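You operate a simulated robot arm through the tools that you are given. There is no shell and no other tool.

You are at the controls of a simulated robot arm. One attempt, no reset.

## Task
Screw the lifting ring home; tighten the brass bolt and both lid bolts.
Fine: All on the floor compressor; use the 17 mm spanner from the low red table and put it back on its peg.
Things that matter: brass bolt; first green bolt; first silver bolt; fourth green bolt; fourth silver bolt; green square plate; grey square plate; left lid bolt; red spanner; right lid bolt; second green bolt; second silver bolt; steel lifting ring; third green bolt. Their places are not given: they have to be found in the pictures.

The check looks at the end state, three seconds after you hand in, the way a careful person would. Anything else that was tipped, shoved, dropped, spilled or broken makes it a failure. Lids that push on must go on centred and level and be pressed home; caps that screw on are set level and turned clockwise until they are tight.

## Robot
A 6-joint arm with a two-finger gripper, fixed in place. Base frame: the origin is on the floor under the middle of its stand, x ahead of it, y to its left, z up. Lengths are in m, angles in degrees, forces in N, time in s.
It reaches about 1.298 m from its shoulder. Its first joint turns from -149.0 to 149.0 degrees. Payload 1.57 kg.
The TCP is the grasp point between the finger pads, 0.021 m short of the fingertips. In the tool frame z runs along the fingers and y along their closing line. The gripper opens to 0.07 m; its body begins 0.05 m behind the TCP.
Orientation is that of the tool frame in the base frame, as a unit quaternion [x, y, z, w]. With the fingers straight down and closing along the base's y, the tool's x points along the base's -x, its y along +y and its z along -z.

## Interface
- The arm moves only by the tool jog_arm. Its argument "plan" is a list of rows, each a list of 3 entries, a list of its own where there are three numbers: the shift along the base's x, y, z in units of 20 mm (1.0 is 20 mm), then the turn, a rotation vector about the base's x, y, z in units of 4 degrees (1.0 is 4 degrees), then the finger opening in m, from 0 to 0.07. In form: [[[dx, dy, dz], [ax, ay, az], jaw], ...]. A call has 1 to 20 rows; each row shifts and turns the commanded pose from where the row before left it. A call with a number of a shift or a turn outside -1 to 1 is refused whole. Rows are played at 5 a second. More than 0.05 m and 8.6 degrees between two rows, or a gripper value outside its range, and nothing of the call is played. Where a pose cannot be reached the arm comes as near as it can. A force on the tool above 40 N (or 10 N above the force at the start of the call, whichever is more), or a blocked arm, ends the call early, and 0.2 s more pass. The fingers move at their own pace (about 0.1037 m/s each) and stop on an object; they squeeze with about 23 N. The grip force told is the motor's: it shows also when the fingers shut on nothing. Time passes only in rows, and 0.2 s behind the last, so rows that do not move let the fingers close. It gives the time, the measured TCP pose, the force on the tool (base axes), the opening and the grip force at its end, in the units of the frame above (readings bear some noise), with the torque about the TCP (base axes, N m) and any sound that the robot's microphone picked up, and new pictures: "show" is both (left out), scene, wrist or none.
- Cameras (640 x 400 px; columns grow to the right, rows downward): "scene" is fixed at [0.2178, -0.501, 1.3576]; the picture's right is [0.85, -0.53, 0.00], its down [-0.30, -0.48, -0.82] and it looks along [0.44, 0.69, -0.57] (base axes); focal length 369 px, centre (320, 200). "wrist" rides on the gripper at [0.079, 0.004, -0.081] in the tool frame; the picture's right is [-0.05, 1.00, 0.00], its down [-0.67, -0.04, -0.74] and it looks along [-0.74, -0.04, 0.67] (tool axes); focal length 256 px, centre (320, 200).
- move_column(by): slides the trunk up (or, below 0, down) by that many m; the arm rides with it, the base frame stays. It gives what a move gives, with no picture.
- probe_pixels(camera, pixels): for up to 12 pixels [column, row] of the newest picture of that camera ("zoom" is the newest enlarged one), the place [x, y, z] in the base frame of the surface seen there, good to about 0.002 m. No time passes.
- close_up(camera, box): a new picture of the part [left, top, right, bottom] of that camera's present view, enlarged. No time passes.
- close_job(): hands the job in; it is judged then, once.

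Open the gripper and draw the arm clear of the work before you hand the job in, unless the task says otherwise.

The tools are called after ">>>" by a JSON object that holds its "name" and its "arguments". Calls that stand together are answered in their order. jog_arm: Moves the arm, as the interface text tells. Its arguments: {"type":"object","properties":{"plan":{"type":"array"},"show":{"type":"string","enum":["both","scene","wrist","none"]}},"required":["plan"]} The other tools are called the same way: move_column (by) moves the trunk up or down; probe_pixels (camera, pixels) gives the place of the surface under pixels of a picture; close_up (camera, box) takes an enlarged picture of a part of a camera's view; close_job () hands the job in.

At the start:

```text
time_s: 0.0
ee_pos: [0.6705, 0.3962, 1.0435]
tcp_rot: [0.0, 1.0, 0.0, 0.0]
wrist_force: [0.3, -0.1, -0.7]
ft_torque: [-0.01, 0.0, 0.0]
width: 0.0698
gripper_force: 0.0
trunk travel left (down, up): [-0.724, 0.246]
```

scene: 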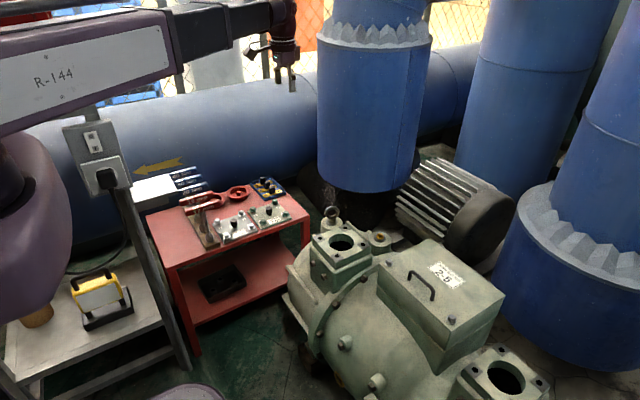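
wrist: 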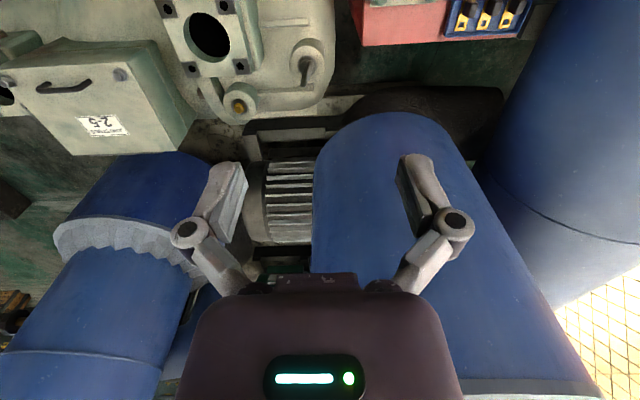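

I start by looking closer at the red table (around 230,215) and the compressor (around 400,280) in the scene picture.

>>> {"name": "close_up", "arguments": {"camera": "scene", "box": [140, 160, 320, 272]}}

>>> {"name": "close_up", "arguments": {"camera": "scene", "box": [280, 190, 540, 352]}}

```text
3.56 times, centred on (230, 216) of scene
```

zoom: 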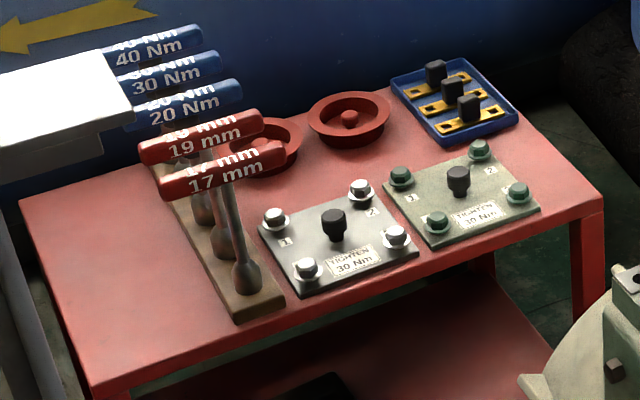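

```text
2.46 times, centred on (410, 271) of scene
```

zoom: 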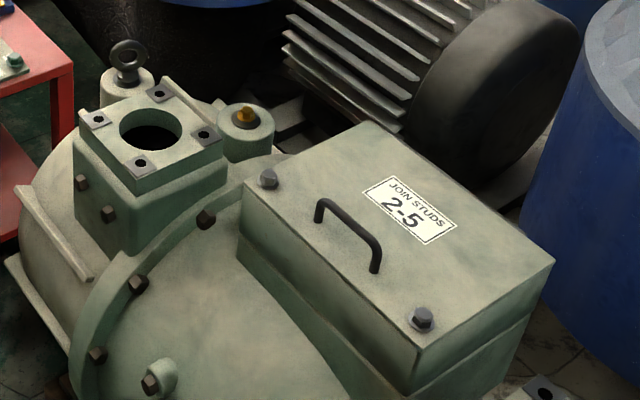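

The rack has T-handled spanners, the front red one is labelled 17 mm (zoom ~215,175). I look closer at each item.

>>> {"name": "close_up", "arguments": {"camera": "scene", "box": [170, 165, 250, 255]}}

>>> {"name": "close_up", "arguments": {"camera": "scene", "box": [300, 195, 410, 265]}}

>>> {"name": "close_up", "arguments": {"camera": "scene", "box": [375, 235, 475, 335]}}

>>> {"name": "probe_pixels", "arguments": {"camera": "scene", "pixels": [[330, 212], [379, 236], [389, 262], [451, 319], [205, 205], [210, 239], [225, 300], [250, 250], [440, 290], [330, 225], [340, 232], [380, 243]]}}

```text
4.44 times, centred on (210, 210) of scene
```

zoom: 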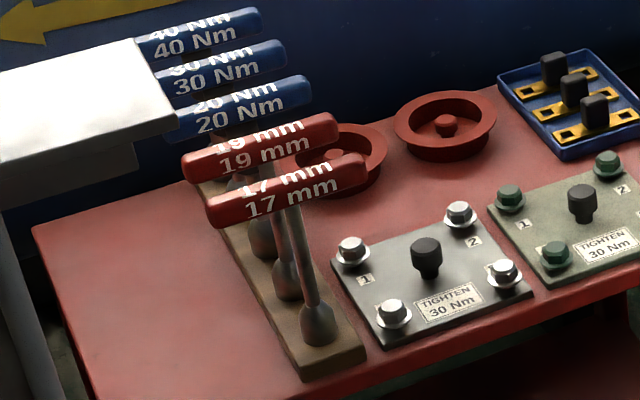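

```text
5.71 times, centred on (355, 230) of scene
```

zoom: 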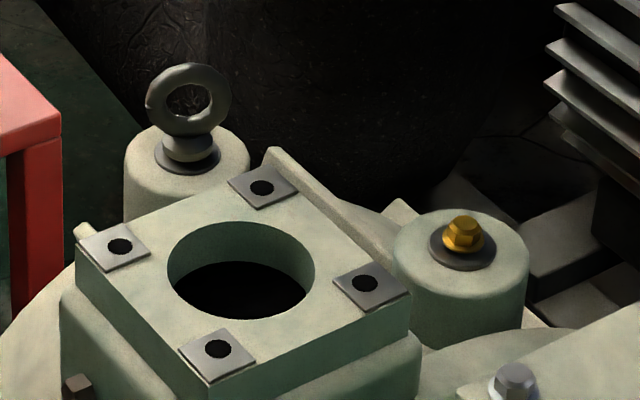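

```text
4.00 times, centred on (425, 285) of scene
```

zoom: 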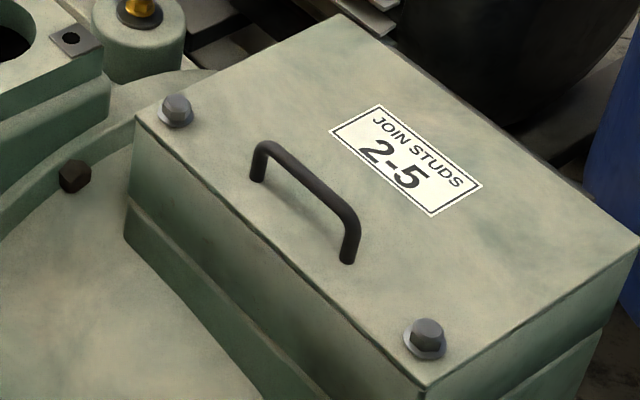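

```text
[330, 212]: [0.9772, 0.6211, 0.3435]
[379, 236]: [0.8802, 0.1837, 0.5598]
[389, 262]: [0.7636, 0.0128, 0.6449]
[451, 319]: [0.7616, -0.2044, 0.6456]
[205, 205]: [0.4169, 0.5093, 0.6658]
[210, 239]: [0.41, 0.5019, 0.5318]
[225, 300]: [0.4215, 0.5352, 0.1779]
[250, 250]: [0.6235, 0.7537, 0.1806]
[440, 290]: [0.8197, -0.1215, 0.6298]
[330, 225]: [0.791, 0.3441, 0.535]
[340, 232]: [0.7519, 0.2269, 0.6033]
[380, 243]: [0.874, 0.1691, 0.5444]
```

The newest zoom shows the left lid bolt head at (176,105) and the right lid bolt at (427,332); I probe them and the lid around them.

>>> {"name": "probe_pixels", "arguments": {"camera": "zoom", "pixels": [[175, 102], [175, 112], [176, 122], [190, 122], [427, 328], [427, 338], [427, 352], [410, 348], [260, 150], [350, 220], [230, 170], [300, 300]]}}

>>> {"name": "close_up", "arguments": {"camera": "scene", "box": [300, 195, 410, 265]}}

```text
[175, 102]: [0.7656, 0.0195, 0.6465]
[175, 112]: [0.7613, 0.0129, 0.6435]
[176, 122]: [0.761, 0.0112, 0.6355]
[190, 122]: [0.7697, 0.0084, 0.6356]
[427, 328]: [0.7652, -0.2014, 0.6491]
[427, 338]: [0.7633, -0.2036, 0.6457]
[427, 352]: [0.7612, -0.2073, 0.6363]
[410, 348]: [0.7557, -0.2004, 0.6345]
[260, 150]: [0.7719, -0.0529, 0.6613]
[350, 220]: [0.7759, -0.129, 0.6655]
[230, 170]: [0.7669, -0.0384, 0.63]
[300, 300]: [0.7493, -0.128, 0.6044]
```

```text
5.71 times, centred on (355, 230) of scene
```

zoom: 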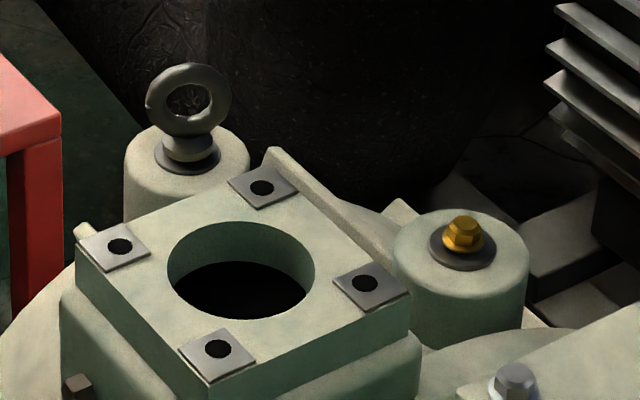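

>>> {"name": "probe_pixels", "arguments": {"camera": "zoom", "pixels": [[466, 220], [466, 228], [445, 240], [462, 262], [490, 240], [185, 160], [188, 145], [155, 95], [225, 95], [187, 70], [190, 123], [140, 150]]}}

>>> {"name": "close_up", "arguments": {"camera": "scene", "box": [170, 165, 250, 255]}}

```text
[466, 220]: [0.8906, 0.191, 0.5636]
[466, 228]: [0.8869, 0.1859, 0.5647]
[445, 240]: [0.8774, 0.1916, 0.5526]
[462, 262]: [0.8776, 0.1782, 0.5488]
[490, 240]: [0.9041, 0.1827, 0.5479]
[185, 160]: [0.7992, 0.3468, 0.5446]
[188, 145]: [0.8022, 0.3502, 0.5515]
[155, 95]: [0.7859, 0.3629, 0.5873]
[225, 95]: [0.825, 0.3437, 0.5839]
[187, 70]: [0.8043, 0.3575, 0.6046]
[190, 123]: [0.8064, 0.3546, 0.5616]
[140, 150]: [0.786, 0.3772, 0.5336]
```

```text
4.44 times, centred on (210, 210) of scene
```

zoom: 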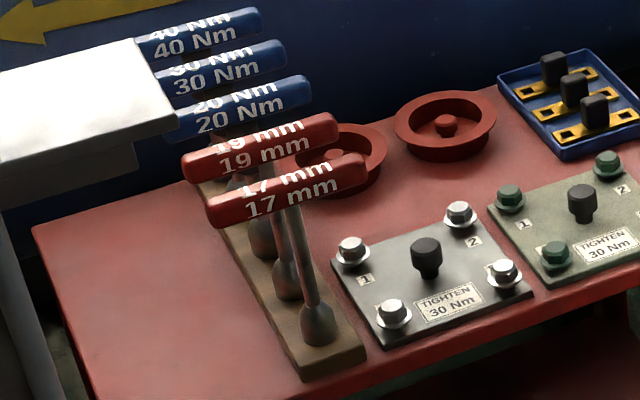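

The 17 mm spanner's handle spans zoom (212,212)–(365,170), its socket is near (317,325). I probe those and the neighbours.

>>> {"name": "probe_pixels", "arguments": {"camera": "zoom", "pixels": [[214, 213], [362, 174], [288, 190], [290, 205], [302, 250], [312, 295], [317, 330], [330, 362], [190, 170], [333, 128], [265, 150], [290, 280]]}}

>>> {"name": "probe_pixels", "arguments": {"camera": "zoom", "pixels": [[172, 130], [305, 92], [240, 107], [140, 50], [250, 20], [120, 250], [300, 375], [210, 185], [60, 100], [165, 110], [350, 250], [392, 310]]}}

```text
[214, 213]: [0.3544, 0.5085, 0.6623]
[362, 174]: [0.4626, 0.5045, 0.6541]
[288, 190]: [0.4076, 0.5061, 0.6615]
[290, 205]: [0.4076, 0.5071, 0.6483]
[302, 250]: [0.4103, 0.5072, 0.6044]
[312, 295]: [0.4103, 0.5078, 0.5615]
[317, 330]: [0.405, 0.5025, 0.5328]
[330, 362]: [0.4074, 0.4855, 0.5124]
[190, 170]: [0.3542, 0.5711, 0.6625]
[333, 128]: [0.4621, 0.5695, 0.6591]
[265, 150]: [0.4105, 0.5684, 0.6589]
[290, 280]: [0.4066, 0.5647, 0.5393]
```

```text
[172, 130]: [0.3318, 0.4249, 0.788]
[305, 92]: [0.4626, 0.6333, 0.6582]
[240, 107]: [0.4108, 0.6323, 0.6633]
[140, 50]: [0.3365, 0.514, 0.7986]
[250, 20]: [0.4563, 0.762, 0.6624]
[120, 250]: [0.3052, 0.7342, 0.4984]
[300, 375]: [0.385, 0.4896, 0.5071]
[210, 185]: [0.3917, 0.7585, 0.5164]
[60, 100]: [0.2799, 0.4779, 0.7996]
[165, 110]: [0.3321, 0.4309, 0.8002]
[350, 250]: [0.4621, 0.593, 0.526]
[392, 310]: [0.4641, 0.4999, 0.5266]
```

A white box hangs near the rack at z≈0.8, x≈0.33. I look at its extents and the left part of the scene, and at the whole wrist picture.

>>> {"name": "close_up", "arguments": {"camera": "scene", "box": [40, 120, 240, 245]}}

>>> {"name": "probe_pixels", "arguments": {"camera": "scene", "pixels": [[135, 185], [165, 176], [178, 187], [135, 200], [140, 208], [165, 203], [150, 205], [100, 180], [92, 145], [130, 190], [205, 193], [205, 185]]}}

```text
3.20 times, centred on (140, 182) of scene
```

zoom: 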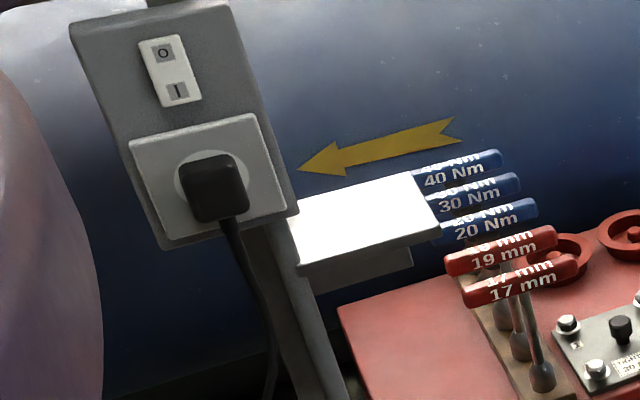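

```text
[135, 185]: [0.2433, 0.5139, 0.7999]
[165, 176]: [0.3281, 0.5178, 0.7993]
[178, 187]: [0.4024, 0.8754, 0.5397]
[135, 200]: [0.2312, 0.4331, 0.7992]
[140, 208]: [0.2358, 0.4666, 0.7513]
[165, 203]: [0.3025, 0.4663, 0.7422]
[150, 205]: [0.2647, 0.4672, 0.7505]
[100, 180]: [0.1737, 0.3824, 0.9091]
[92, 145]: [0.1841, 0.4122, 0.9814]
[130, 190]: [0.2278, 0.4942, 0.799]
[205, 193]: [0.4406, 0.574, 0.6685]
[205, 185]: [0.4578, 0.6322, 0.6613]
```

I look closer at the gripper and wrist in the scene to judge its width near the shelf.

>>> {"name": "close_up", "arguments": {"camera": "scene", "box": [200, 0, 360, 100]}}

>>> {"name": "probe_pixels", "arguments": {"camera": "scene", "pixels": [[255, 48], [285, 45], [282, 30], [282, 10], [270, 40], [298, 40], [292, 80], [220, 30], [240, 5], [268, 20]]}}

```text
4.00 times, centred on (280, 50) of scene
```

zoom: 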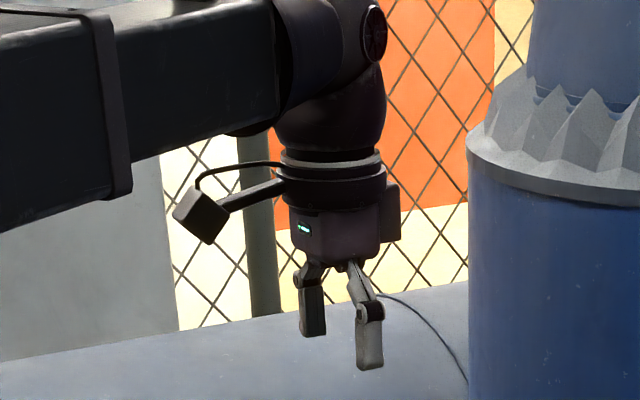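

```text
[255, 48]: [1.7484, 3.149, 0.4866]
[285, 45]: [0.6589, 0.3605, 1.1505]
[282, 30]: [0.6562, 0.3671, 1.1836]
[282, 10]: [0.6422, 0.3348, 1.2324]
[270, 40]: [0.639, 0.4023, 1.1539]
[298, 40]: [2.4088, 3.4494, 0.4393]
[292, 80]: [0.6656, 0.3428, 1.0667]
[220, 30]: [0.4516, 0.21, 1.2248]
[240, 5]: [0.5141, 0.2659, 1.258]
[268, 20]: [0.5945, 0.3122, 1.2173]
```

The camera box juts out on tool +x, so the fingers' orientation matters. I probe the big pipe and motor behind the ring to know where the arm must not go.

>>> {"name": "probe_pixels", "arguments": {"camera": "scene", "pixels": [[370, 100], [345, 178], [370, 190], [400, 185], [325, 165], [320, 60], [375, 35], [430, 200], [420, 175], [470, 230], [395, 220], [412, 100]]}}

>>> {"name": "close_up", "arguments": {"camera": "scene", "box": [308, 195, 358, 235]}}

```text
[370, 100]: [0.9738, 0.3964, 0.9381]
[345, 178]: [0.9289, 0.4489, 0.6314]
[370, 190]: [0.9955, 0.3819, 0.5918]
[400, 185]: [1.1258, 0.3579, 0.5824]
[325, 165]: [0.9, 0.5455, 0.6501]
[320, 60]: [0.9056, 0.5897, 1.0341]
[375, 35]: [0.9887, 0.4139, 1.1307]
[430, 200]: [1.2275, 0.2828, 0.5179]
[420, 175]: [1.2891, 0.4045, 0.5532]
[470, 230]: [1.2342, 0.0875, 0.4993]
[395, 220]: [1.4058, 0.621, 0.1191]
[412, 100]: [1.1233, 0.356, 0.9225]
```

```text
10.00 times, centred on (333, 215) of scene
```

zoom: 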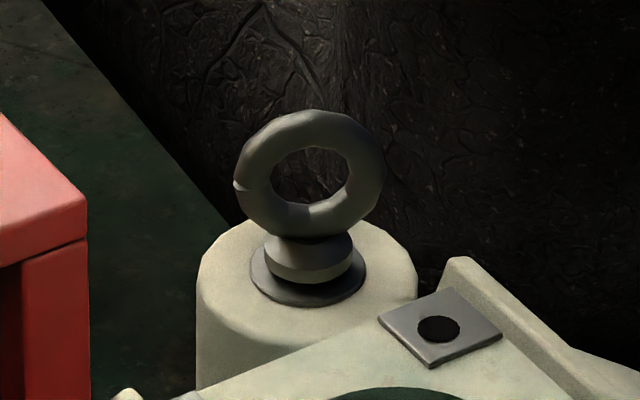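

I probe the ring in this enlarged view (ring centre about (310,172), collar (308,258), washer (270,285)).

>>> {"name": "probe_pixels", "arguments": {"camera": "zoom", "pixels": [[245, 180], [258, 150], [310, 122], [365, 150], [372, 175], [310, 222], [308, 250], [308, 272], [268, 285], [350, 285], [215, 270], [310, 305]]}}

```text
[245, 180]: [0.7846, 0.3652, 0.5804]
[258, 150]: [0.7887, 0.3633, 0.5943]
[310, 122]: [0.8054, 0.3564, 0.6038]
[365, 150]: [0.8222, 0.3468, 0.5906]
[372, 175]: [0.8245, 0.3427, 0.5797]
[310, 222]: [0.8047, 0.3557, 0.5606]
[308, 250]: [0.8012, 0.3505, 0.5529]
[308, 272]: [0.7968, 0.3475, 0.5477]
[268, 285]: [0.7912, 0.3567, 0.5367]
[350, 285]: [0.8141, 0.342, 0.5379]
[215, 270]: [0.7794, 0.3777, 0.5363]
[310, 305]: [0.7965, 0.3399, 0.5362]
```

Ring lies in a plane along about (0.87,-0.49), centre ≈(0.807,0.358,0.583). I move above it with the fingers turned -29° so that they will close along the ring's normal.

>>> {"name": "jog_arm", "arguments": {"plan": [[[0.455, -0.127, -0.98], [0, 0, -0.49], 0.07], [[0.455, -0.127, -0.98], [0, 0, -0.49], 0.07], [[0.455, -0.127, -0.98], [0, 0, -0.49], 0.07], [[0.455, -0.127, -0.98], [0, 0, -0.49], 0.07], [[0.455, -0.127, -0.98], [0, 0, -0.49], 0.07], [[0.455, -0.127, -0.98], [0, 0, -0.49], 0.07], [[0.455, -0.127, -0.98], [0, 0, -0.49], 0.07], [[0.455, -0.127, -0.98], [0, 0, -0.49], 0.07], [[0.455, -0.127, -0.98], [0, 0, -0.49], 0.07], [[0.455, -0.127, -0.98], [0, 0, -0.49], 0.07], [[0.455, -0.127, -0.98], [0, 0, -0.49], 0.07], [[0.455, -0.127, -0.98], [0, 0, -0.49], 0.07], [[0.455, -0.127, -0.98], [0, 0, -0.49], 0.07], [[0.455, -0.127, -0.98], [0, 0, -0.49], 0.07], [[0.455, -0.127, -0.98], [0, 0, -0.49], 0.07]]}}

```text
time_s: 3.2
ee_pos: [0.808, 0.3583, 1.0431]
tcp_rot: [0.254, 0.967, 0.0, 0.0]
wrist_force: [0.4, 0.0, -0.7]
ft_torque: [0.01, -0.02, -0.02]
width: 0.0701
gripper_force: 0.0
out of reach, approached as far as the arm can: row 1, 2, 3, 4, 5, 6, 7, 8, 9, 10, 11, 12, 13, 14, 15
trunk travel left (down, up): [-0.724, 0.246]
```

scene: 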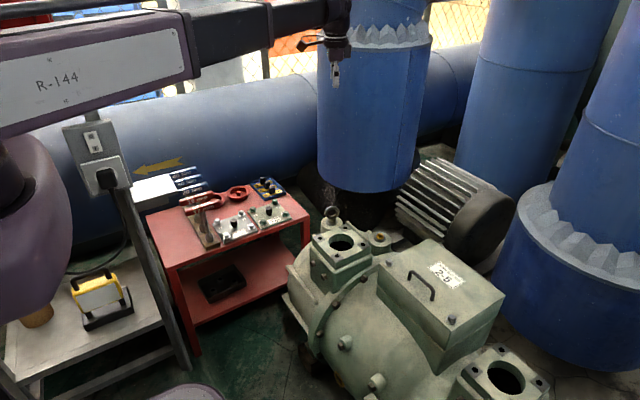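
wrist: 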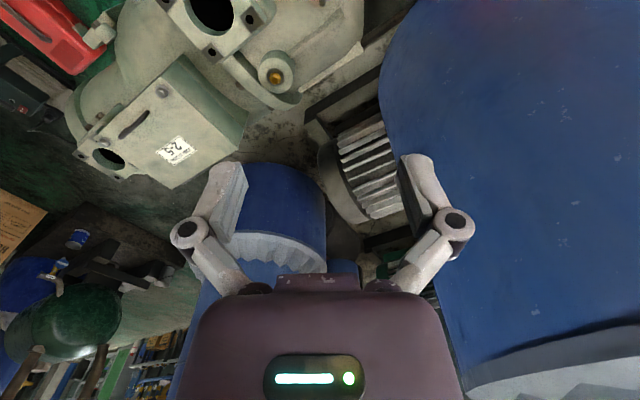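

The z did not change though x, y and turn did; it seems height comes from the trunk column. I test one small z step and one tilt in free space to learn what the arm can do.

>>> {"name": "jog_arm", "arguments": {"plan": [[[0, 0, -0.5], [0, 0, 0], 0.07]], "show": "none"}}

>>> {"name": "close_up", "arguments": {"camera": "scene", "box": [180, 0, 360, 100]}}

```text
time_s: 3.6
ee_pos: [0.8071, 0.3592, 1.0435]
tcp_rot: [0.254, 0.967, 0.0, 0.0]
wrist_force: [-0.3, -0.1, 0.7]
ft_torque: [-0.07, 0.0, 0.01]
width: 0.0697
gripper_force: 0.1
out of reach, approached as far as the arm can: row 1
trunk travel left (down, up): [-0.724, 0.246]
```

```text
3.56 times, centred on (270, 50) of scene
```

zoom: 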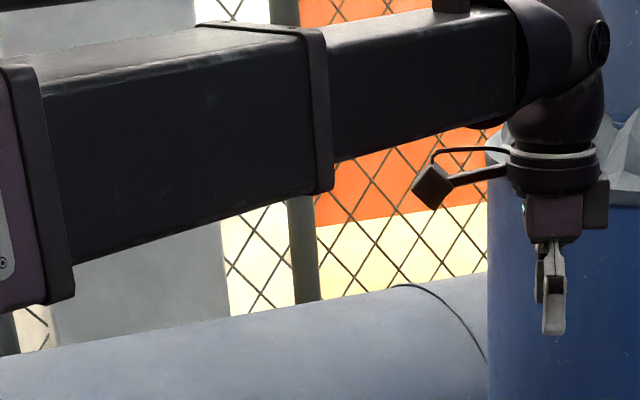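

The arm is a horizontal telescoping boom. I probe its sections to learn its size, since it must pass over the shelf and the outlet post near the spanner rack.

>>> {"name": "probe_pixels", "arguments": {"camera": "zoom", "pixels": [[520, 110], [345, 155], [320, 185], [340, 40], [75, 255], [60, 290], [65, 80], [200, 25], [30, 70], [500, 20], [430, 185], [475, 175]]}}

>>> {"name": "probe_pixels", "arguments": {"camera": "scene", "pixels": [[10, 45], [100, 30], [180, 15], [10, 130], [100, 105], [180, 85], [190, 75], [20, 180], [50, 230], [180, 3], [60, 22], [30, 200]]}}

```text
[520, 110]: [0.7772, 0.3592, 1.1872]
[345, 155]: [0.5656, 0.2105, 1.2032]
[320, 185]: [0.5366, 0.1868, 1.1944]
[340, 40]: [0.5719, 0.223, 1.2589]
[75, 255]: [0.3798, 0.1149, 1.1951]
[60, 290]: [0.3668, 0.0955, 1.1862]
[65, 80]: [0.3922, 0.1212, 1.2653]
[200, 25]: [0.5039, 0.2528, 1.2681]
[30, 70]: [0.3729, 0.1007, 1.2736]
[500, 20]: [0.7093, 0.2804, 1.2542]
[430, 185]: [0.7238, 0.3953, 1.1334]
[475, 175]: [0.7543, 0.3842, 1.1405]
```

```text
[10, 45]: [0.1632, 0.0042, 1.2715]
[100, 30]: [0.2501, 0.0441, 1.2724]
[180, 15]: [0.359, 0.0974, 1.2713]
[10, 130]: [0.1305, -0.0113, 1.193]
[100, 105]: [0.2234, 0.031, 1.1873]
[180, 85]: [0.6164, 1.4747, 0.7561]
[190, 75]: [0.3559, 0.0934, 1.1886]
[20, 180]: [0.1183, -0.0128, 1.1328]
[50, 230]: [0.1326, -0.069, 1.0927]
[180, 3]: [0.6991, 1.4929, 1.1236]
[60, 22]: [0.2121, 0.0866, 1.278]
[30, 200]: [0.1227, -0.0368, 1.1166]
```

The boom is telescopic: half-widths 0.038/0.049/0.061, bottom about 0.15 above the TCP, and height comes from the column. I lower the column so the fingers come to about 0.14 above the ring, then take a look.

>>> {"name": "move_column", "arguments": {"by": -0.29}}

>>> {"name": "jog_arm", "arguments": {"plan": [[[0, 0, 0], [0, 0, 0], 0.07]]}}

```text
time_s: 6.5
ee_pos: [0.8063, 0.3588, 0.7528]
tcp_rot: [0.254, 0.967, 0.0, -0.001]
wrist_force: [0.0, 0.2, -0.2]
ft_torque: [0.02, 0.02, -0.03]
width: 0.0703
gripper_force: 0.1
trunk travel left (down, up): [-0.434, 0.536]
```

```text
time_s: 6.9
ee_pos: [0.8065, 0.3596, 0.7536]
tcp_rot: [0.254, 0.967, 0.0, 0.0]
wrist_force: [-0.9, -0.2, 0.3]
ft_torque: [0.0, 0.04, 0.01]
width: 0.07
gripper_force: 0.0
trunk travel left (down, up): [-0.434, 0.536]
```

scene: 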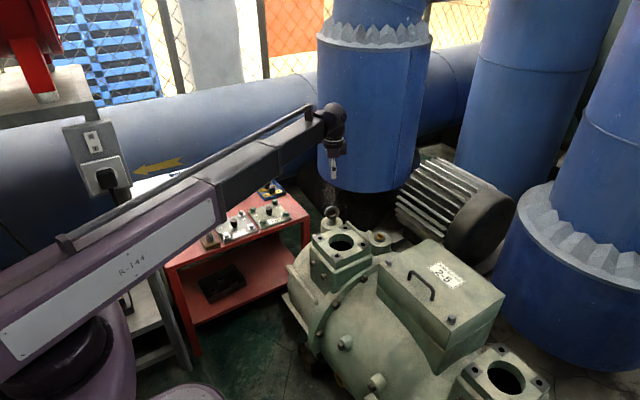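
wrist: 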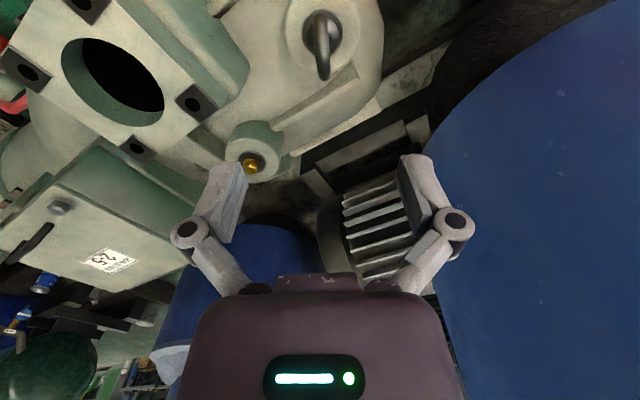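

The wrist picture shows the ring edge-on at (322,45), in line with the tool's x — good. I test the wrist's turning range upward first, in free space.

>>> {"name": "jog_arm", "arguments": {"plan": [[[0, 0, 0], [0, 0, 1], 0.07], [[0, 0, 0], [0, 0, 1], 0.07], [[0, 0, 0], [0, 0, 1], 0.07], [[0, 0, 0], [0, 0, 1], 0.07], [[0, 0, 0], [0, 0, 1], 0.07], [[0, 0, 0], [0, 0, 1], 0.07], [[0, 0, 0], [0, 0, 1], 0.07], [[0, 0, 0], [0, 0, 1], 0.07], [[0, 0, 0], [0, 0, 1], 0.07], [[0, 0, 0], [0, 0, 1], 0.07], [[0, 0, 0], [0, 0, 1], 0.07], [[0, 0, 0], [0, 0, 1], 0.07], [[0, 0, 0], [0, 0, 1], 0.07], [[0, 0, 0], [0, 0, 1], 0.07], [[0, 0, 0], [0, 0, 1], 0.07], [[0, 0, 0], [0, 0, 1], 0.07], [[0, 0, 0], [0, 0, 1], 0.07], [[0, 0, 0], [0, 0, 1], 0.07], [[0, 0, 0], [0, 0, 1], 0.07], [[0, 0, 0], [0, 0, 1], 0.07]], "show": "none"}}

>>> {"name": "jog_arm", "arguments": {"plan": [[[0, 0, 0], [0, 0, 1], 0.07], [[0, 0, 0], [0, 0, 1], 0.07], [[0, 0, 0], [0, 0, 1], 0.07], [[0, 0, 0], [0, 0, 1], 0.07], [[0, 0, 0], [0, 0, 1], 0.07], [[0, 0, 0], [0, 0, 1], 0.07], [[0, 0, 0], [0, 0, 1], 0.07], [[0, 0, 0], [0, 0, 1], 0.07], [[0, 0, 0], [0, 0, 1], 0.07], [[0, 0, 0], [0, 0, 1], 0.07], [[0, 0, 0], [0, 0, 1], 0.07], [[0, 0, 0], [0, 0, 1], 0.07], [[0, 0, 0], [0, 0, 1], 0.07], [[0, 0, 0], [0, 0, 1], 0.07], [[0, 0, 0], [0, 0, 1], 0.07], [[0, 0, 0], [0, 0, 1], 0.07], [[0, 0, 0], [0, 0, 1], 0.07], [[0, 0, 0], [0, 0, 1], 0.07], [[0, 0, 0], [0, 0, 1], 0.07], [[0, 0, 0], [0, 0, 1], 0.07]], "show": "none"}}

```text
time_s: 11.1
ee_pos: [0.8073, 0.3588, 0.7534]
tcp_rot: [-0.428, 0.904, 0.001, 0.001]
wrist_force: [0.6, 0.9, -0.3]
ft_torque: [0.0, 0.02, -0.01]
width: 0.07
gripper_force: 0.1
trunk travel left (down, up): [-0.434, 0.536]
```

```text
time_s: 15.3
ee_pos: [0.8079, 0.3578, 0.7536]
tcp_rot: [0.909, -0.416, -0.001, 0.001]
wrist_force: [0.1, -1.0, 0.3]
ft_torque: [0.01, -0.01, -0.03]
width: 0.0697
gripper_force: 0.1
trunk travel left (down, up): [-0.434, 0.536]
```

No limit so far (at +131°). I go on a further 80° to see.

>>> {"name": "jog_arm", "arguments": {"plan": [[[0, 0, 0], [0, 0, 1], 0.07], [[0, 0, 0], [0, 0, 1], 0.07], [[0, 0, 0], [0, 0, 1], 0.07], [[0, 0, 0], [0, 0, 1], 0.07], [[0, 0, 0], [0, 0, 1], 0.07], [[0, 0, 0], [0, 0, 1], 0.07], [[0, 0, 0], [0, 0, 1], 0.07], [[0, 0, 0], [0, 0, 1], 0.07], [[0, 0, 0], [0, 0, 1], 0.07], [[0, 0, 0], [0, 0, 1], 0.07], [[0, 0, 0], [0, 0, 1], 0.07], [[0, 0, 0], [0, 0, 1], 0.07], [[0, 0, 0], [0, 0, 1], 0.07], [[0, 0, 0], [0, 0, 1], 0.07], [[0, 0, 0], [0, 0, 1], 0.07], [[0, 0, 0], [0, 0, 1], 0.07], [[0, 0, 0], [0, 0, 1], 0.07], [[0, 0, 0], [0, 0, 1], 0.07], [[0, 0, 0], [0, 0, 1], 0.07], [[0, 0, 0], [0, 0, 1], 0.07]], "show": "none"}}

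```text
time_s: 19.5
ee_pos: [0.8059, 0.3605, 0.7526]
tcp_rot: [0.988, 0.156, 0.0, 0.001]
wrist_force: [-0.3, 0.1, -0.5]
ft_torque: [0.01, 0.02, 0.01]
width: 0.0702
gripper_force: 0.1
out of reach, approached as far as the arm can: row 18, 19, 20
trunk travel left (down, up): [-0.434, 0.536]
```

The wrist's upper limit lies at about +198° here. I turn back to about +150.6°, where the fingers again close along the ring's normal, leaving about 300° of clockwise turning.

>>> {"name": "jog_arm", "arguments": {"plan": [[[0, 0, 0], [0, 0, -0.985], 0.07], [[0, 0, 0], [0, 0, -0.985], 0.07], [[0, 0, 0], [0, 0, -0.985], 0.07], [[0, 0, 0], [0, 0, -0.985], 0.07], [[0, 0, 0], [0, 0, -0.985], 0.07], [[0, 0, 0], [0, 0, -0.985], 0.07], [[0, 0, 0], [0, 0, -0.985], 0.07], [[0, 0, 0], [0, 0, -0.985], 0.07], [[0, 0, 0], [0, 0, -0.985], 0.07], [[0, 0, 0], [0, 0, -0.985], 0.07], [[0, 0, 0], [0, 0, -0.985], 0.07], [[0, 0, 0], [0, 0, -0.985], 0.07]]}}

```text
time_s: 22.1
ee_pos: [0.8069, 0.3588, 0.7528]
tcp_rot: [0.967, -0.254, 0.0, 0.001]
wrist_force: [-0.1, -0.2, -0.3]
ft_torque: [-0.02, 0.0, 0.02]
width: 0.0699
gripper_force: 0.0
trunk travel left (down, up): [-0.434, 0.536]
```

scene: 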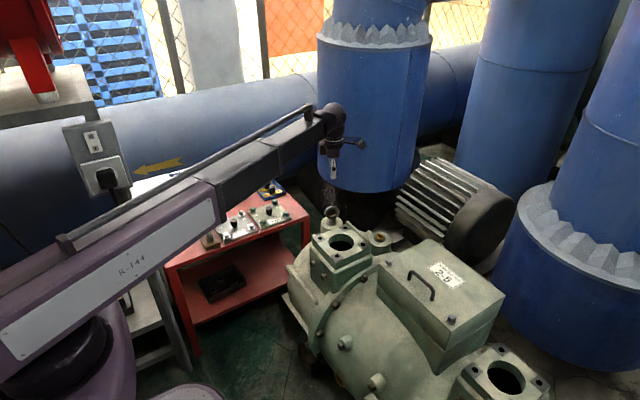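
wrist: 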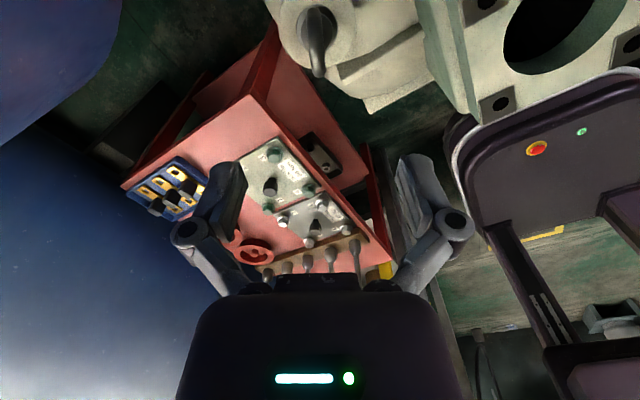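

Now the fingers close along the ring's normal with the camera turned away. I zoom in on the ring at the top of the wrist view (316,40) to check its exact place.

>>> {"name": "close_up", "arguments": {"camera": "wrist", "box": [256, 0, 384, 80]}}

```text
5.00 times, centred on (320, 40) of wrist
```

zoom: 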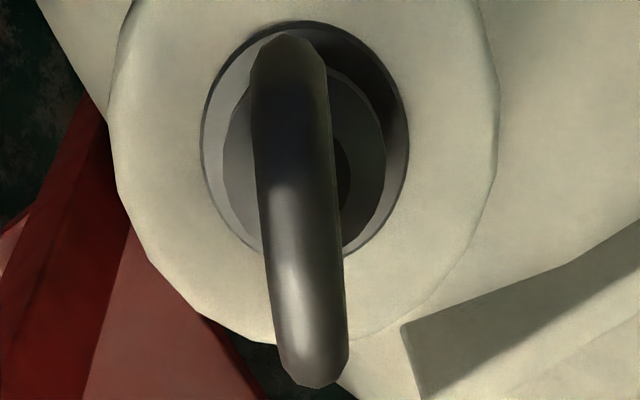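

>>> {"name": "probe_pixels", "arguments": {"camera": "zoom", "pixels": [[285, 45], [288, 120], [298, 200], [308, 290], [315, 370], [260, 120], [318, 120], [275, 270], [340, 270], [205, 140], [405, 130], [290, 25]]}}

```text
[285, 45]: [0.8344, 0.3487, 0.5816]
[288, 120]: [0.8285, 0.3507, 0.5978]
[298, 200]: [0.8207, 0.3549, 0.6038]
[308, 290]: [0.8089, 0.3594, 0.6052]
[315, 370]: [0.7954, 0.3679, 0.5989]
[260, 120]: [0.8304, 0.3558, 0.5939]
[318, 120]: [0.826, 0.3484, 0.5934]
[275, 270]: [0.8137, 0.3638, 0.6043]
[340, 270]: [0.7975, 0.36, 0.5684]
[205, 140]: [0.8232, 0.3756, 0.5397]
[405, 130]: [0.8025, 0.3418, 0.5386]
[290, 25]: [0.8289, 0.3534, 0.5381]
```

Ring axis ≈(0.810,0.360), plane at about -28.5°. I check how near the flange block's back corner comes to the left finger, probing scene pixels around (346,227).

>>> {"name": "probe_pixels", "arguments": {"camera": "scene", "pixels": [[346, 227.5], [352, 225], [352, 229], [340, 230], [330, 234], [320, 238], [356, 222], [362, 228], [371, 236]]}}

>>> {"name": "close_up", "arguments": {"camera": "scene", "box": [300, 140, 390, 260]}}

```text
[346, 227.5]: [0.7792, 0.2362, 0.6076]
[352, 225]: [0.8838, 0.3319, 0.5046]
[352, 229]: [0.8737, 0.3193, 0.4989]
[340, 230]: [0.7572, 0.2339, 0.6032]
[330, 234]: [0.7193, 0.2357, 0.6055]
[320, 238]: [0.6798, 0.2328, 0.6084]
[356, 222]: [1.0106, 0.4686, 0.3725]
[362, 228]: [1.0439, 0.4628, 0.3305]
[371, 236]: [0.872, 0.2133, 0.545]
```

```text
3.33 times, centred on (345, 200) of scene
```

zoom: 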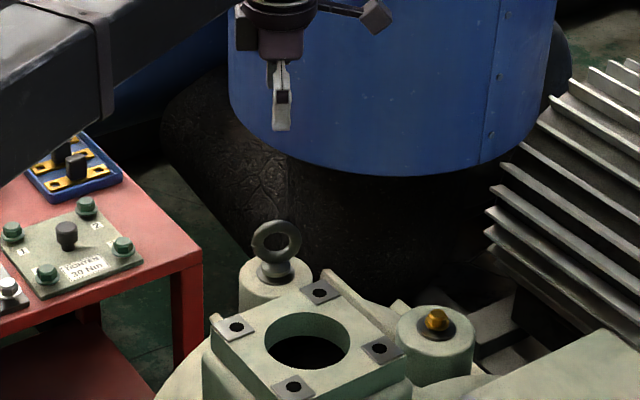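

Block edge is at y≈0.24, well clear. I centre over the ring axis and lower the open fingers around it.

>>> {"name": "jog_arm", "arguments": {"plan": [[[0.15, 0.06, 0], [0, 0, 0.2], 0.07], [[0, 0, 0], [0, 0, 0], 0.07]], "show": "none"}}

>>> {"name": "move_column", "arguments": {"by": -0.165}}

>>> {"name": "jog_arm", "arguments": {"plan": [[[0, 0, 0], [0, 0, 0], 0.07]]}}

```text
time_s: 22.7
ee_pos: [0.8101, 0.3598, 0.7534]
tcp_rot: [0.969, -0.247, -0.001, 0.0]
wrist_force: [0.5, -1.5, -0.1]
ft_torque: [0.02, -0.02, -0.01]
width: 0.07
gripper_force: 0.1
trunk travel left (down, up): [-0.434, 0.536]
```

```text
time_s: 24.6
ee_pos: [0.8092, 0.3599, 0.588]
tcp_rot: [0.969, -0.246, -0.001, 0.0]
wrist_force: [0.3, -0.2, 0.0]
ft_torque: [-0.03, 0.02, 0.01]
width: 0.07
gripper_force: 0.0
trunk travel left (down, up): [-0.269, 0.701]
```

```text
time_s: 25.0
ee_pos: [0.8098, 0.3601, 0.5884]
tcp_rot: [0.969, -0.246, -0.001, 0.001]
wrist_force: [0.6, -1.4, 0.2]
ft_torque: [-0.01, -0.02, 0.02]
width: 0.0698
gripper_force: 0.1
trunk travel left (down, up): [-0.269, 0.701]
```

scene: 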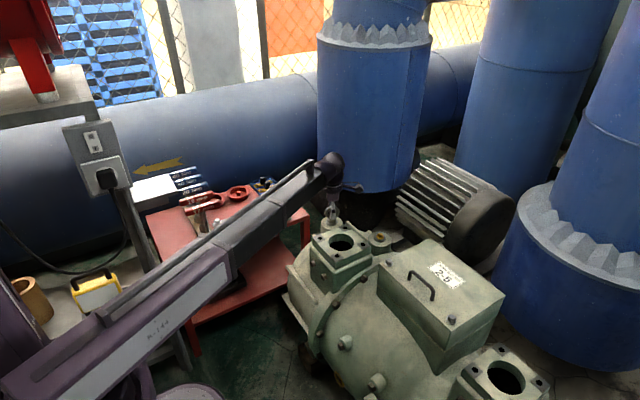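
wrist: 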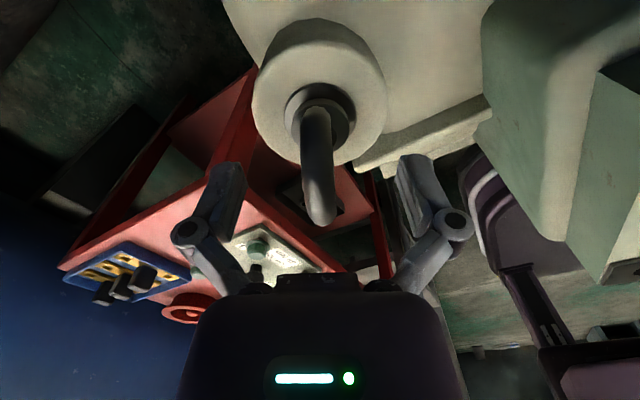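

The ring sits between the fingers near (318,165). I close the fingers on it.

>>> {"name": "jog_arm", "arguments": {"plan": [[[0, 0, 0], [0, 0, 0], 0.0], [[0, 0, 0], [0, 0, 0], 0.0], [[0, 0, 0], [0, 0, 0], 0.0]]}}

>>> {"name": "close_up", "arguments": {"camera": "scene", "box": [300, 160, 400, 240]}}

```text
time_s: 25.8
ee_pos: [0.8103, 0.3604, 0.5887]
tcp_rot: [0.969, -0.246, 0.0, 0.0]
wrist_force: [0.4, -1.2, 7.1]
ft_torque: [0.13, 0.23, -0.05]
width: 0.0119
gripper_force: 32.1
trunk travel left (down, up): [-0.269, 0.701]
```

scene: 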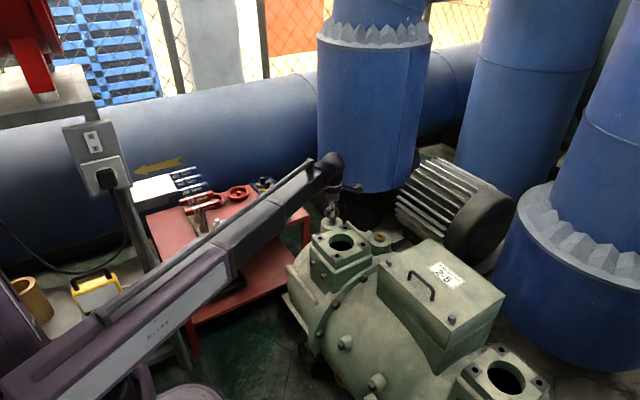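
wrist: 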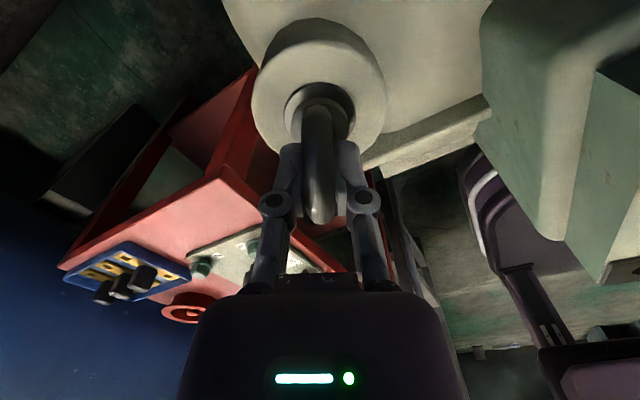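

```text
5.00 times, centred on (350, 200) of scene
```

zoom: 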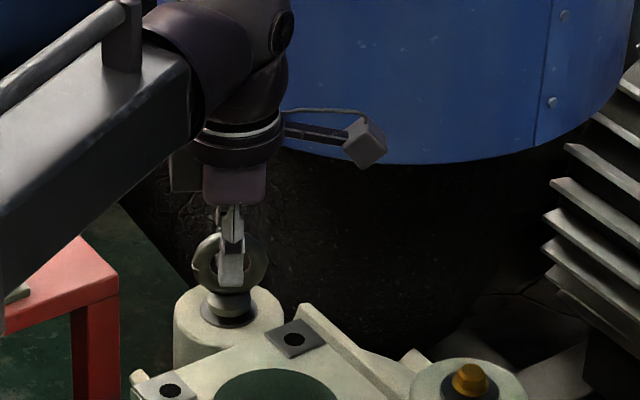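

Gripped (width 0.0119). I turn clockwise 40° and read force and torque.

>>> {"name": "jog_arm", "arguments": {"plan": [[[0, 0, 0], [0, 0, -1], 0.0], [[0, 0, 0], [0, 0, -1], 0.0], [[0, 0, 0], [0, 0, -1], 0.0], [[0, 0, 0], [0, 0, -1], 0.0], [[0, 0, 0], [0, 0, -1], 0.0], [[0, 0, 0], [0, 0, -1], 0.0], [[0, 0, 0], [0, 0, -1], 0.0], [[0, 0, 0], [0, 0, -1], 0.0], [[0, 0, 0], [0, 0, -1], 0.0], [[0, 0, 0], [0, 0, -1], 0.0]]}}

>>> {"name": "close_up", "arguments": {"camera": "scene", "box": [300, 160, 400, 240]}}

```text
time_s: 28.0
ee_pos: [0.8101, 0.3592, 0.5877]
tcp_rot: [0.826, -0.564, 0.0, 0.001]
wrist_force: [9.2, 3.9, 0.6]
ft_torque: [-0.4, -0.06, 0.01]
width: 0.0112
gripper_force: 32.2
trunk travel left (down, up): [-0.269, 0.701]
```

scene: 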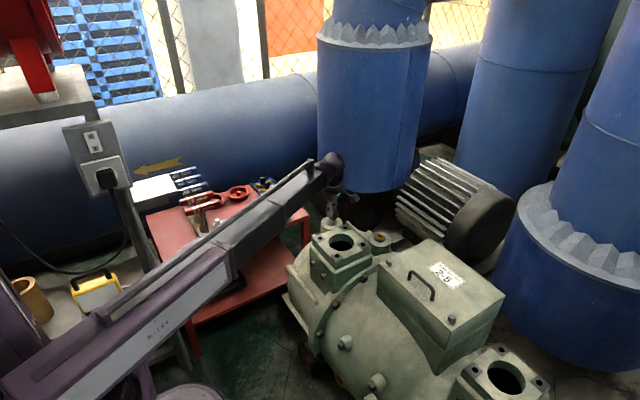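
wrist: 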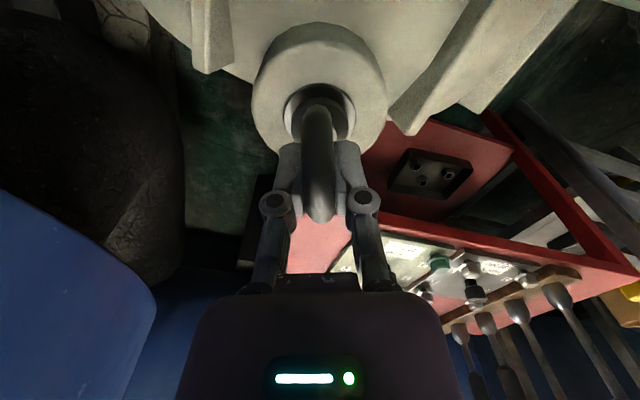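

```text
5.00 times, centred on (350, 200) of scene
```

zoom: 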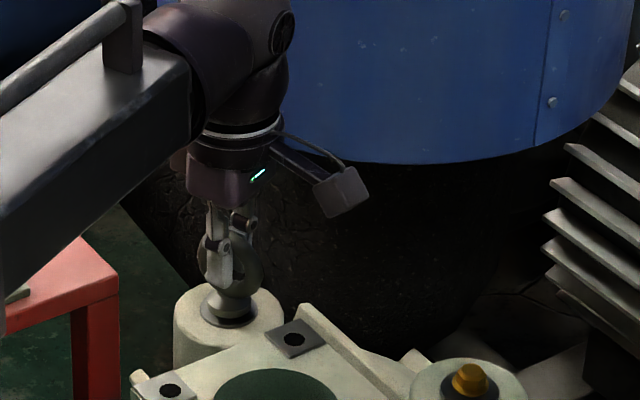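

The ring turns with the fingers; a side force of about 10 N shows a slight offset, so I shift 1 mm toward +x and keep turning.

>>> {"name": "jog_arm", "arguments": {"plan": [[[0.05, 0.02, 0], [0, 0, -1], 0.0], [[0, 0, 0], [0, 0, -1], 0.0], [[0, 0, 0], [0, 0, -1], 0.0], [[0, 0, 0], [0, 0, -1], 0.0], [[0, 0, 0], [0, 0, -1], 0.0], [[0, 0, 0], [0, 0, -1], 0.0], [[0, 0, 0], [0, 0, -1], 0.0], [[0, 0, 0], [0, 0, -1], 0.0], [[0, 0, 0], [0, 0, -1], 0.0], [[0, 0, 0], [0, 0, -1], 0.0], [[0, 0, 0], [0, 0, -1], 0.0], [[0, 0, 0], [0, 0, -1], 0.0]], "show": "none"}}

```text
time_s: 30.6
ee_pos: [0.8103, 0.361, 0.5878]
tcp_rot: [-0.526, 0.851, 0.001, -0.003]
wrist_force: [-23.9, -6.9, -22.1]
ft_torque: [0.09, -0.24, 0.06]
width: 0.0115
gripper_force: 32.3
trunk travel left (down, up): [-0.269, 0.701]
```

The turn is now 88° in; side force -24 N and -22 N in z show the ring is pulling down. I lower the column half a millimetre, then release and regrip to shed the strain.

>>> {"name": "move_column", "arguments": {"by": -0.0005}}

>>> {"name": "jog_arm", "arguments": {"plan": [[[0, 0, 0], [0, 0, 0], 0.02], [[0, 0, 0], [0, 0, 0], 0.02]], "show": "wrist"}}

```text
time_s: 31.1
ee_pos: [0.8107, 0.3611, 0.5871]
tcp_rot: [-0.525, 0.851, 0.002, -0.003]
wrist_force: [-23.0, -3.8, -16.2]
ft_torque: [-0.27, -0.06, 0.0]
width: 0.0117
gripper_force: 32.2
trunk travel left (down, up): [-0.269, 0.701]
```

```text
time_s: 31.7
ee_pos: [0.811, 0.3605, 0.5876]
tcp_rot: [-0.526, 0.85, 0.001, 0.0]
wrist_force: [0.2, 0.9, -0.1]
ft_torque: [-0.01, 0.0, 0.01]
width: 0.02
gripper_force: 0.2
trunk travel left (down, up): [-0.269, 0.701]
```

wrist: 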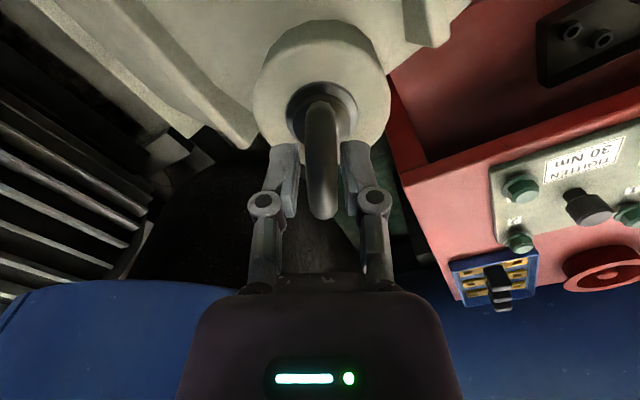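

I check the ring's height now with an enlarged scene view while the fingers are slightly open.

>>> {"name": "jog_arm", "arguments": {"plan": [[[0, 0, 0], [0, 0, 0], 0.03]], "show": "both"}}

>>> {"name": "close_up", "arguments": {"camera": "scene", "box": [308, 195, 358, 235]}}

>>> {"name": "probe_pixels", "arguments": {"camera": "zoom", "pixels": [[308, 250], [308, 272], [310, 305], [300, 280], [310, 265], [268, 285]]}}

```text
time_s: 32.1
ee_pos: [0.8106, 0.3611, 0.5871]
tcp_rot: [-0.526, 0.85, 0.0, -0.001]
wrist_force: [0.4, -0.6, 0.2]
ft_torque: [0.01, -0.04, 0.02]
width: 0.0303
gripper_force: 0.1
trunk travel left (down, up): [-0.269, 0.701]
```

scene: 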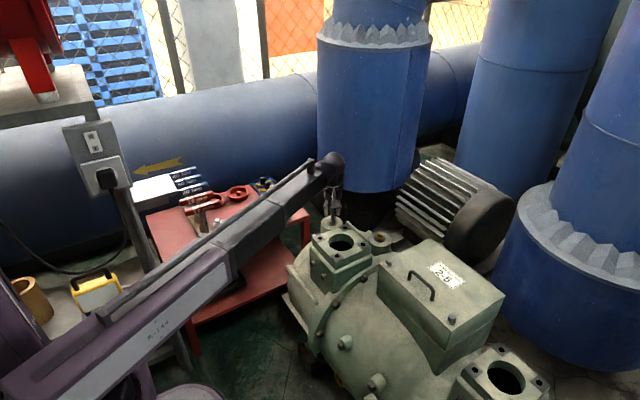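
wrist: 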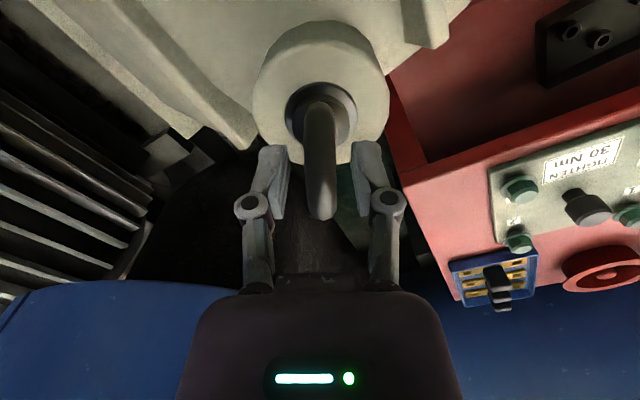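

```text
10.00 times, centred on (333, 215) of scene
```

zoom: 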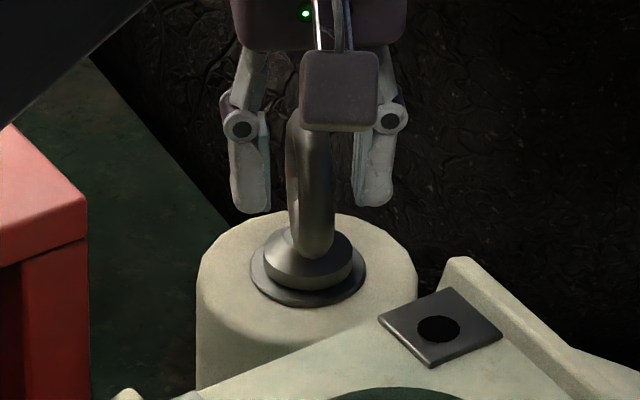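

```text
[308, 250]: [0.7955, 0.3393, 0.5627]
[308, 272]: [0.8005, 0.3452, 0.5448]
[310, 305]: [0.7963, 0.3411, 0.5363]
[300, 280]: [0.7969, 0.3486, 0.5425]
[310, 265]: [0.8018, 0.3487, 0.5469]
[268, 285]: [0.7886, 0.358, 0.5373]
```

The collar has dropped about 2.5 mm and now has about 3 mm left to the washer. I lower the column 1 mm, regrip and keep turning in shorter bites.

>>> {"name": "move_column", "arguments": {"by": -0.002}}

>>> {"name": "jog_arm", "arguments": {"plan": [[[0, 0, 0], [0, 0, 0], 0.0], [[0, 0, 0], [0, 0, 0], 0.0], [[0, 0, 0], [0, 0, 0], 0.0]], "show": "none"}}

>>> {"name": "jog_arm", "arguments": {"plan": [[[0, 0, 0], [0, 0, -1], 0.0], [[0, 0, 0], [0, 0, -1], 0.0], [[0, 0, 0], [0, 0, -1], 0.0], [[0, 0, 0], [0, 0, -1], 0.0], [[0, 0, 0], [0, 0, -1], 0.0], [[0, 0, 0], [0, 0, -1], 0.0]], "show": "none"}}

```text
time_s: 32.6
ee_pos: [0.8122, 0.3609, 0.586]
tcp_rot: [-0.527, 0.85, 0.001, 0.0]
wrist_force: [0.2, 0.0, 0.5]
ft_torque: [0.01, -0.04, 0.01]
width: 0.0299
gripper_force: 0.1
trunk travel left (down, up): [-0.267, 0.703]
```

```text
time_s: 33.4
ee_pos: [0.8112, 0.3609, 0.5865]
tcp_rot: [-0.527, 0.85, 0.001, -0.001]
wrist_force: [-6.0, 3.6, 2.5]
ft_torque: [-0.28, 0.11, -0.02]
width: 0.0116
gripper_force: 32.0
trunk travel left (down, up): [-0.267, 0.703]
```

```text
time_s: 34.8
ee_pos: [0.8104, 0.3605, 0.5848]
tcp_rot: [-0.337, 0.941, 0.0, -0.001]
wrist_force: [-13.9, 0.2, -9.8]
ft_torque: [0.49, -0.69, 0.01]
width: 0.0114
gripper_force: 32.0
trunk travel left (down, up): [-0.267, 0.703]
```

Side force says the axis is slightly toward -x of the fingers; z says lower. I lower 1 mm and shift -0.6 mm in x while turning on.

>>> {"name": "move_column", "arguments": {"by": -0.001}}

>>> {"name": "jog_arm", "arguments": {"plan": [[[-0.03, 0, 0], [0, 0, -1], 0.0], [[0, 0, 0], [0, 0, -1], 0.0], [[0, 0, 0], [0, 0, -1], 0.0], [[0, 0, 0], [0, 0, -1], 0.0], [[0, 0, 0], [0, 0, -1], 0.0], [[0, 0, 0], [0, 0, -1], 0.0]], "show": "none"}}

>>> {"name": "close_up", "arguments": {"camera": "scene", "box": [308, 195, 358, 235]}}

```text
time_s: 35.3
ee_pos: [0.8102, 0.3602, 0.5843]
tcp_rot: [-0.337, 0.941, 0.001, 0.0]
wrist_force: [-12.2, -1.4, -0.5]
ft_torque: [-0.25, 0.19, -0.01]
width: 0.0113
gripper_force: 31.9
trunk travel left (down, up): [-0.266, 0.704]
```

```text
time_s: 36.7
ee_pos: [0.8104, 0.3607, 0.5851]
tcp_rot: [-0.134, 0.991, 0.001, 0.001]
wrist_force: [6.5, 1.9, 3.3]
ft_torque: [0.03, 0.0, 0.88]
width: 0.017
gripper_force: 31.9
trunk travel left (down, up): [-0.266, 0.704]
```

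```text
10.00 times, centred on (333, 215) of scene
```

zoom: 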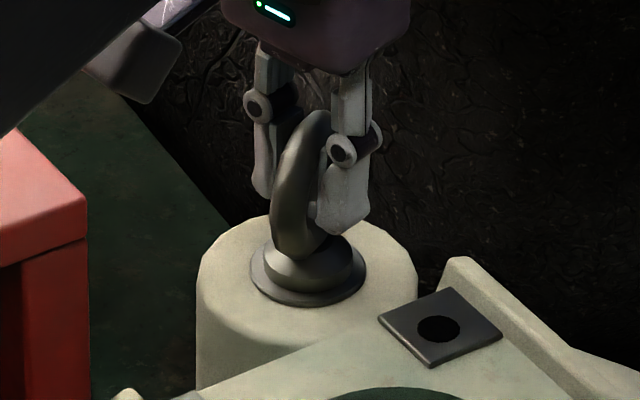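

The gripper turned further than the ring (width rose to 0.017, torque 0.88 Nm): the ring seems to have come up tight. I look closely at its collar and washer.

>>> {"name": "close_up", "arguments": {"camera": "scene", "box": [328, 216, 348, 230]}}

>>> {"name": "close_up", "arguments": {"camera": "wrist", "box": [240, 20, 400, 240]}}

```text
16.00 times, centred on (338, 223) of scene
```

zoom: 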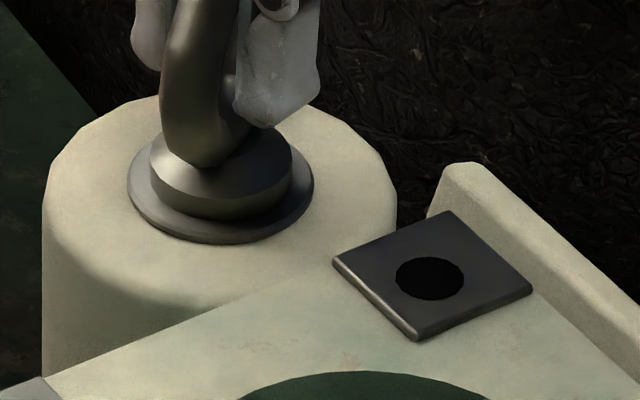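

```text
1.82 times, centred on (320, 130) of wrist
```

zoom: 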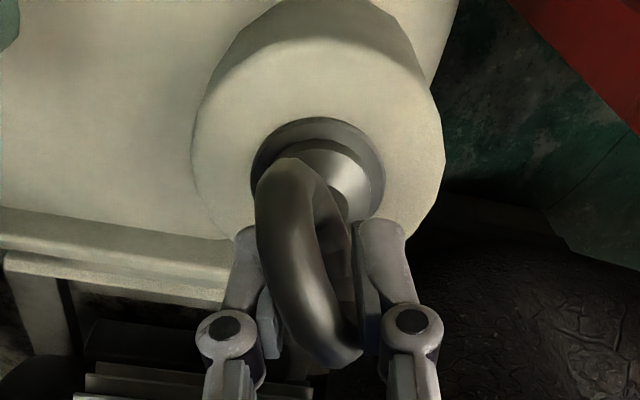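

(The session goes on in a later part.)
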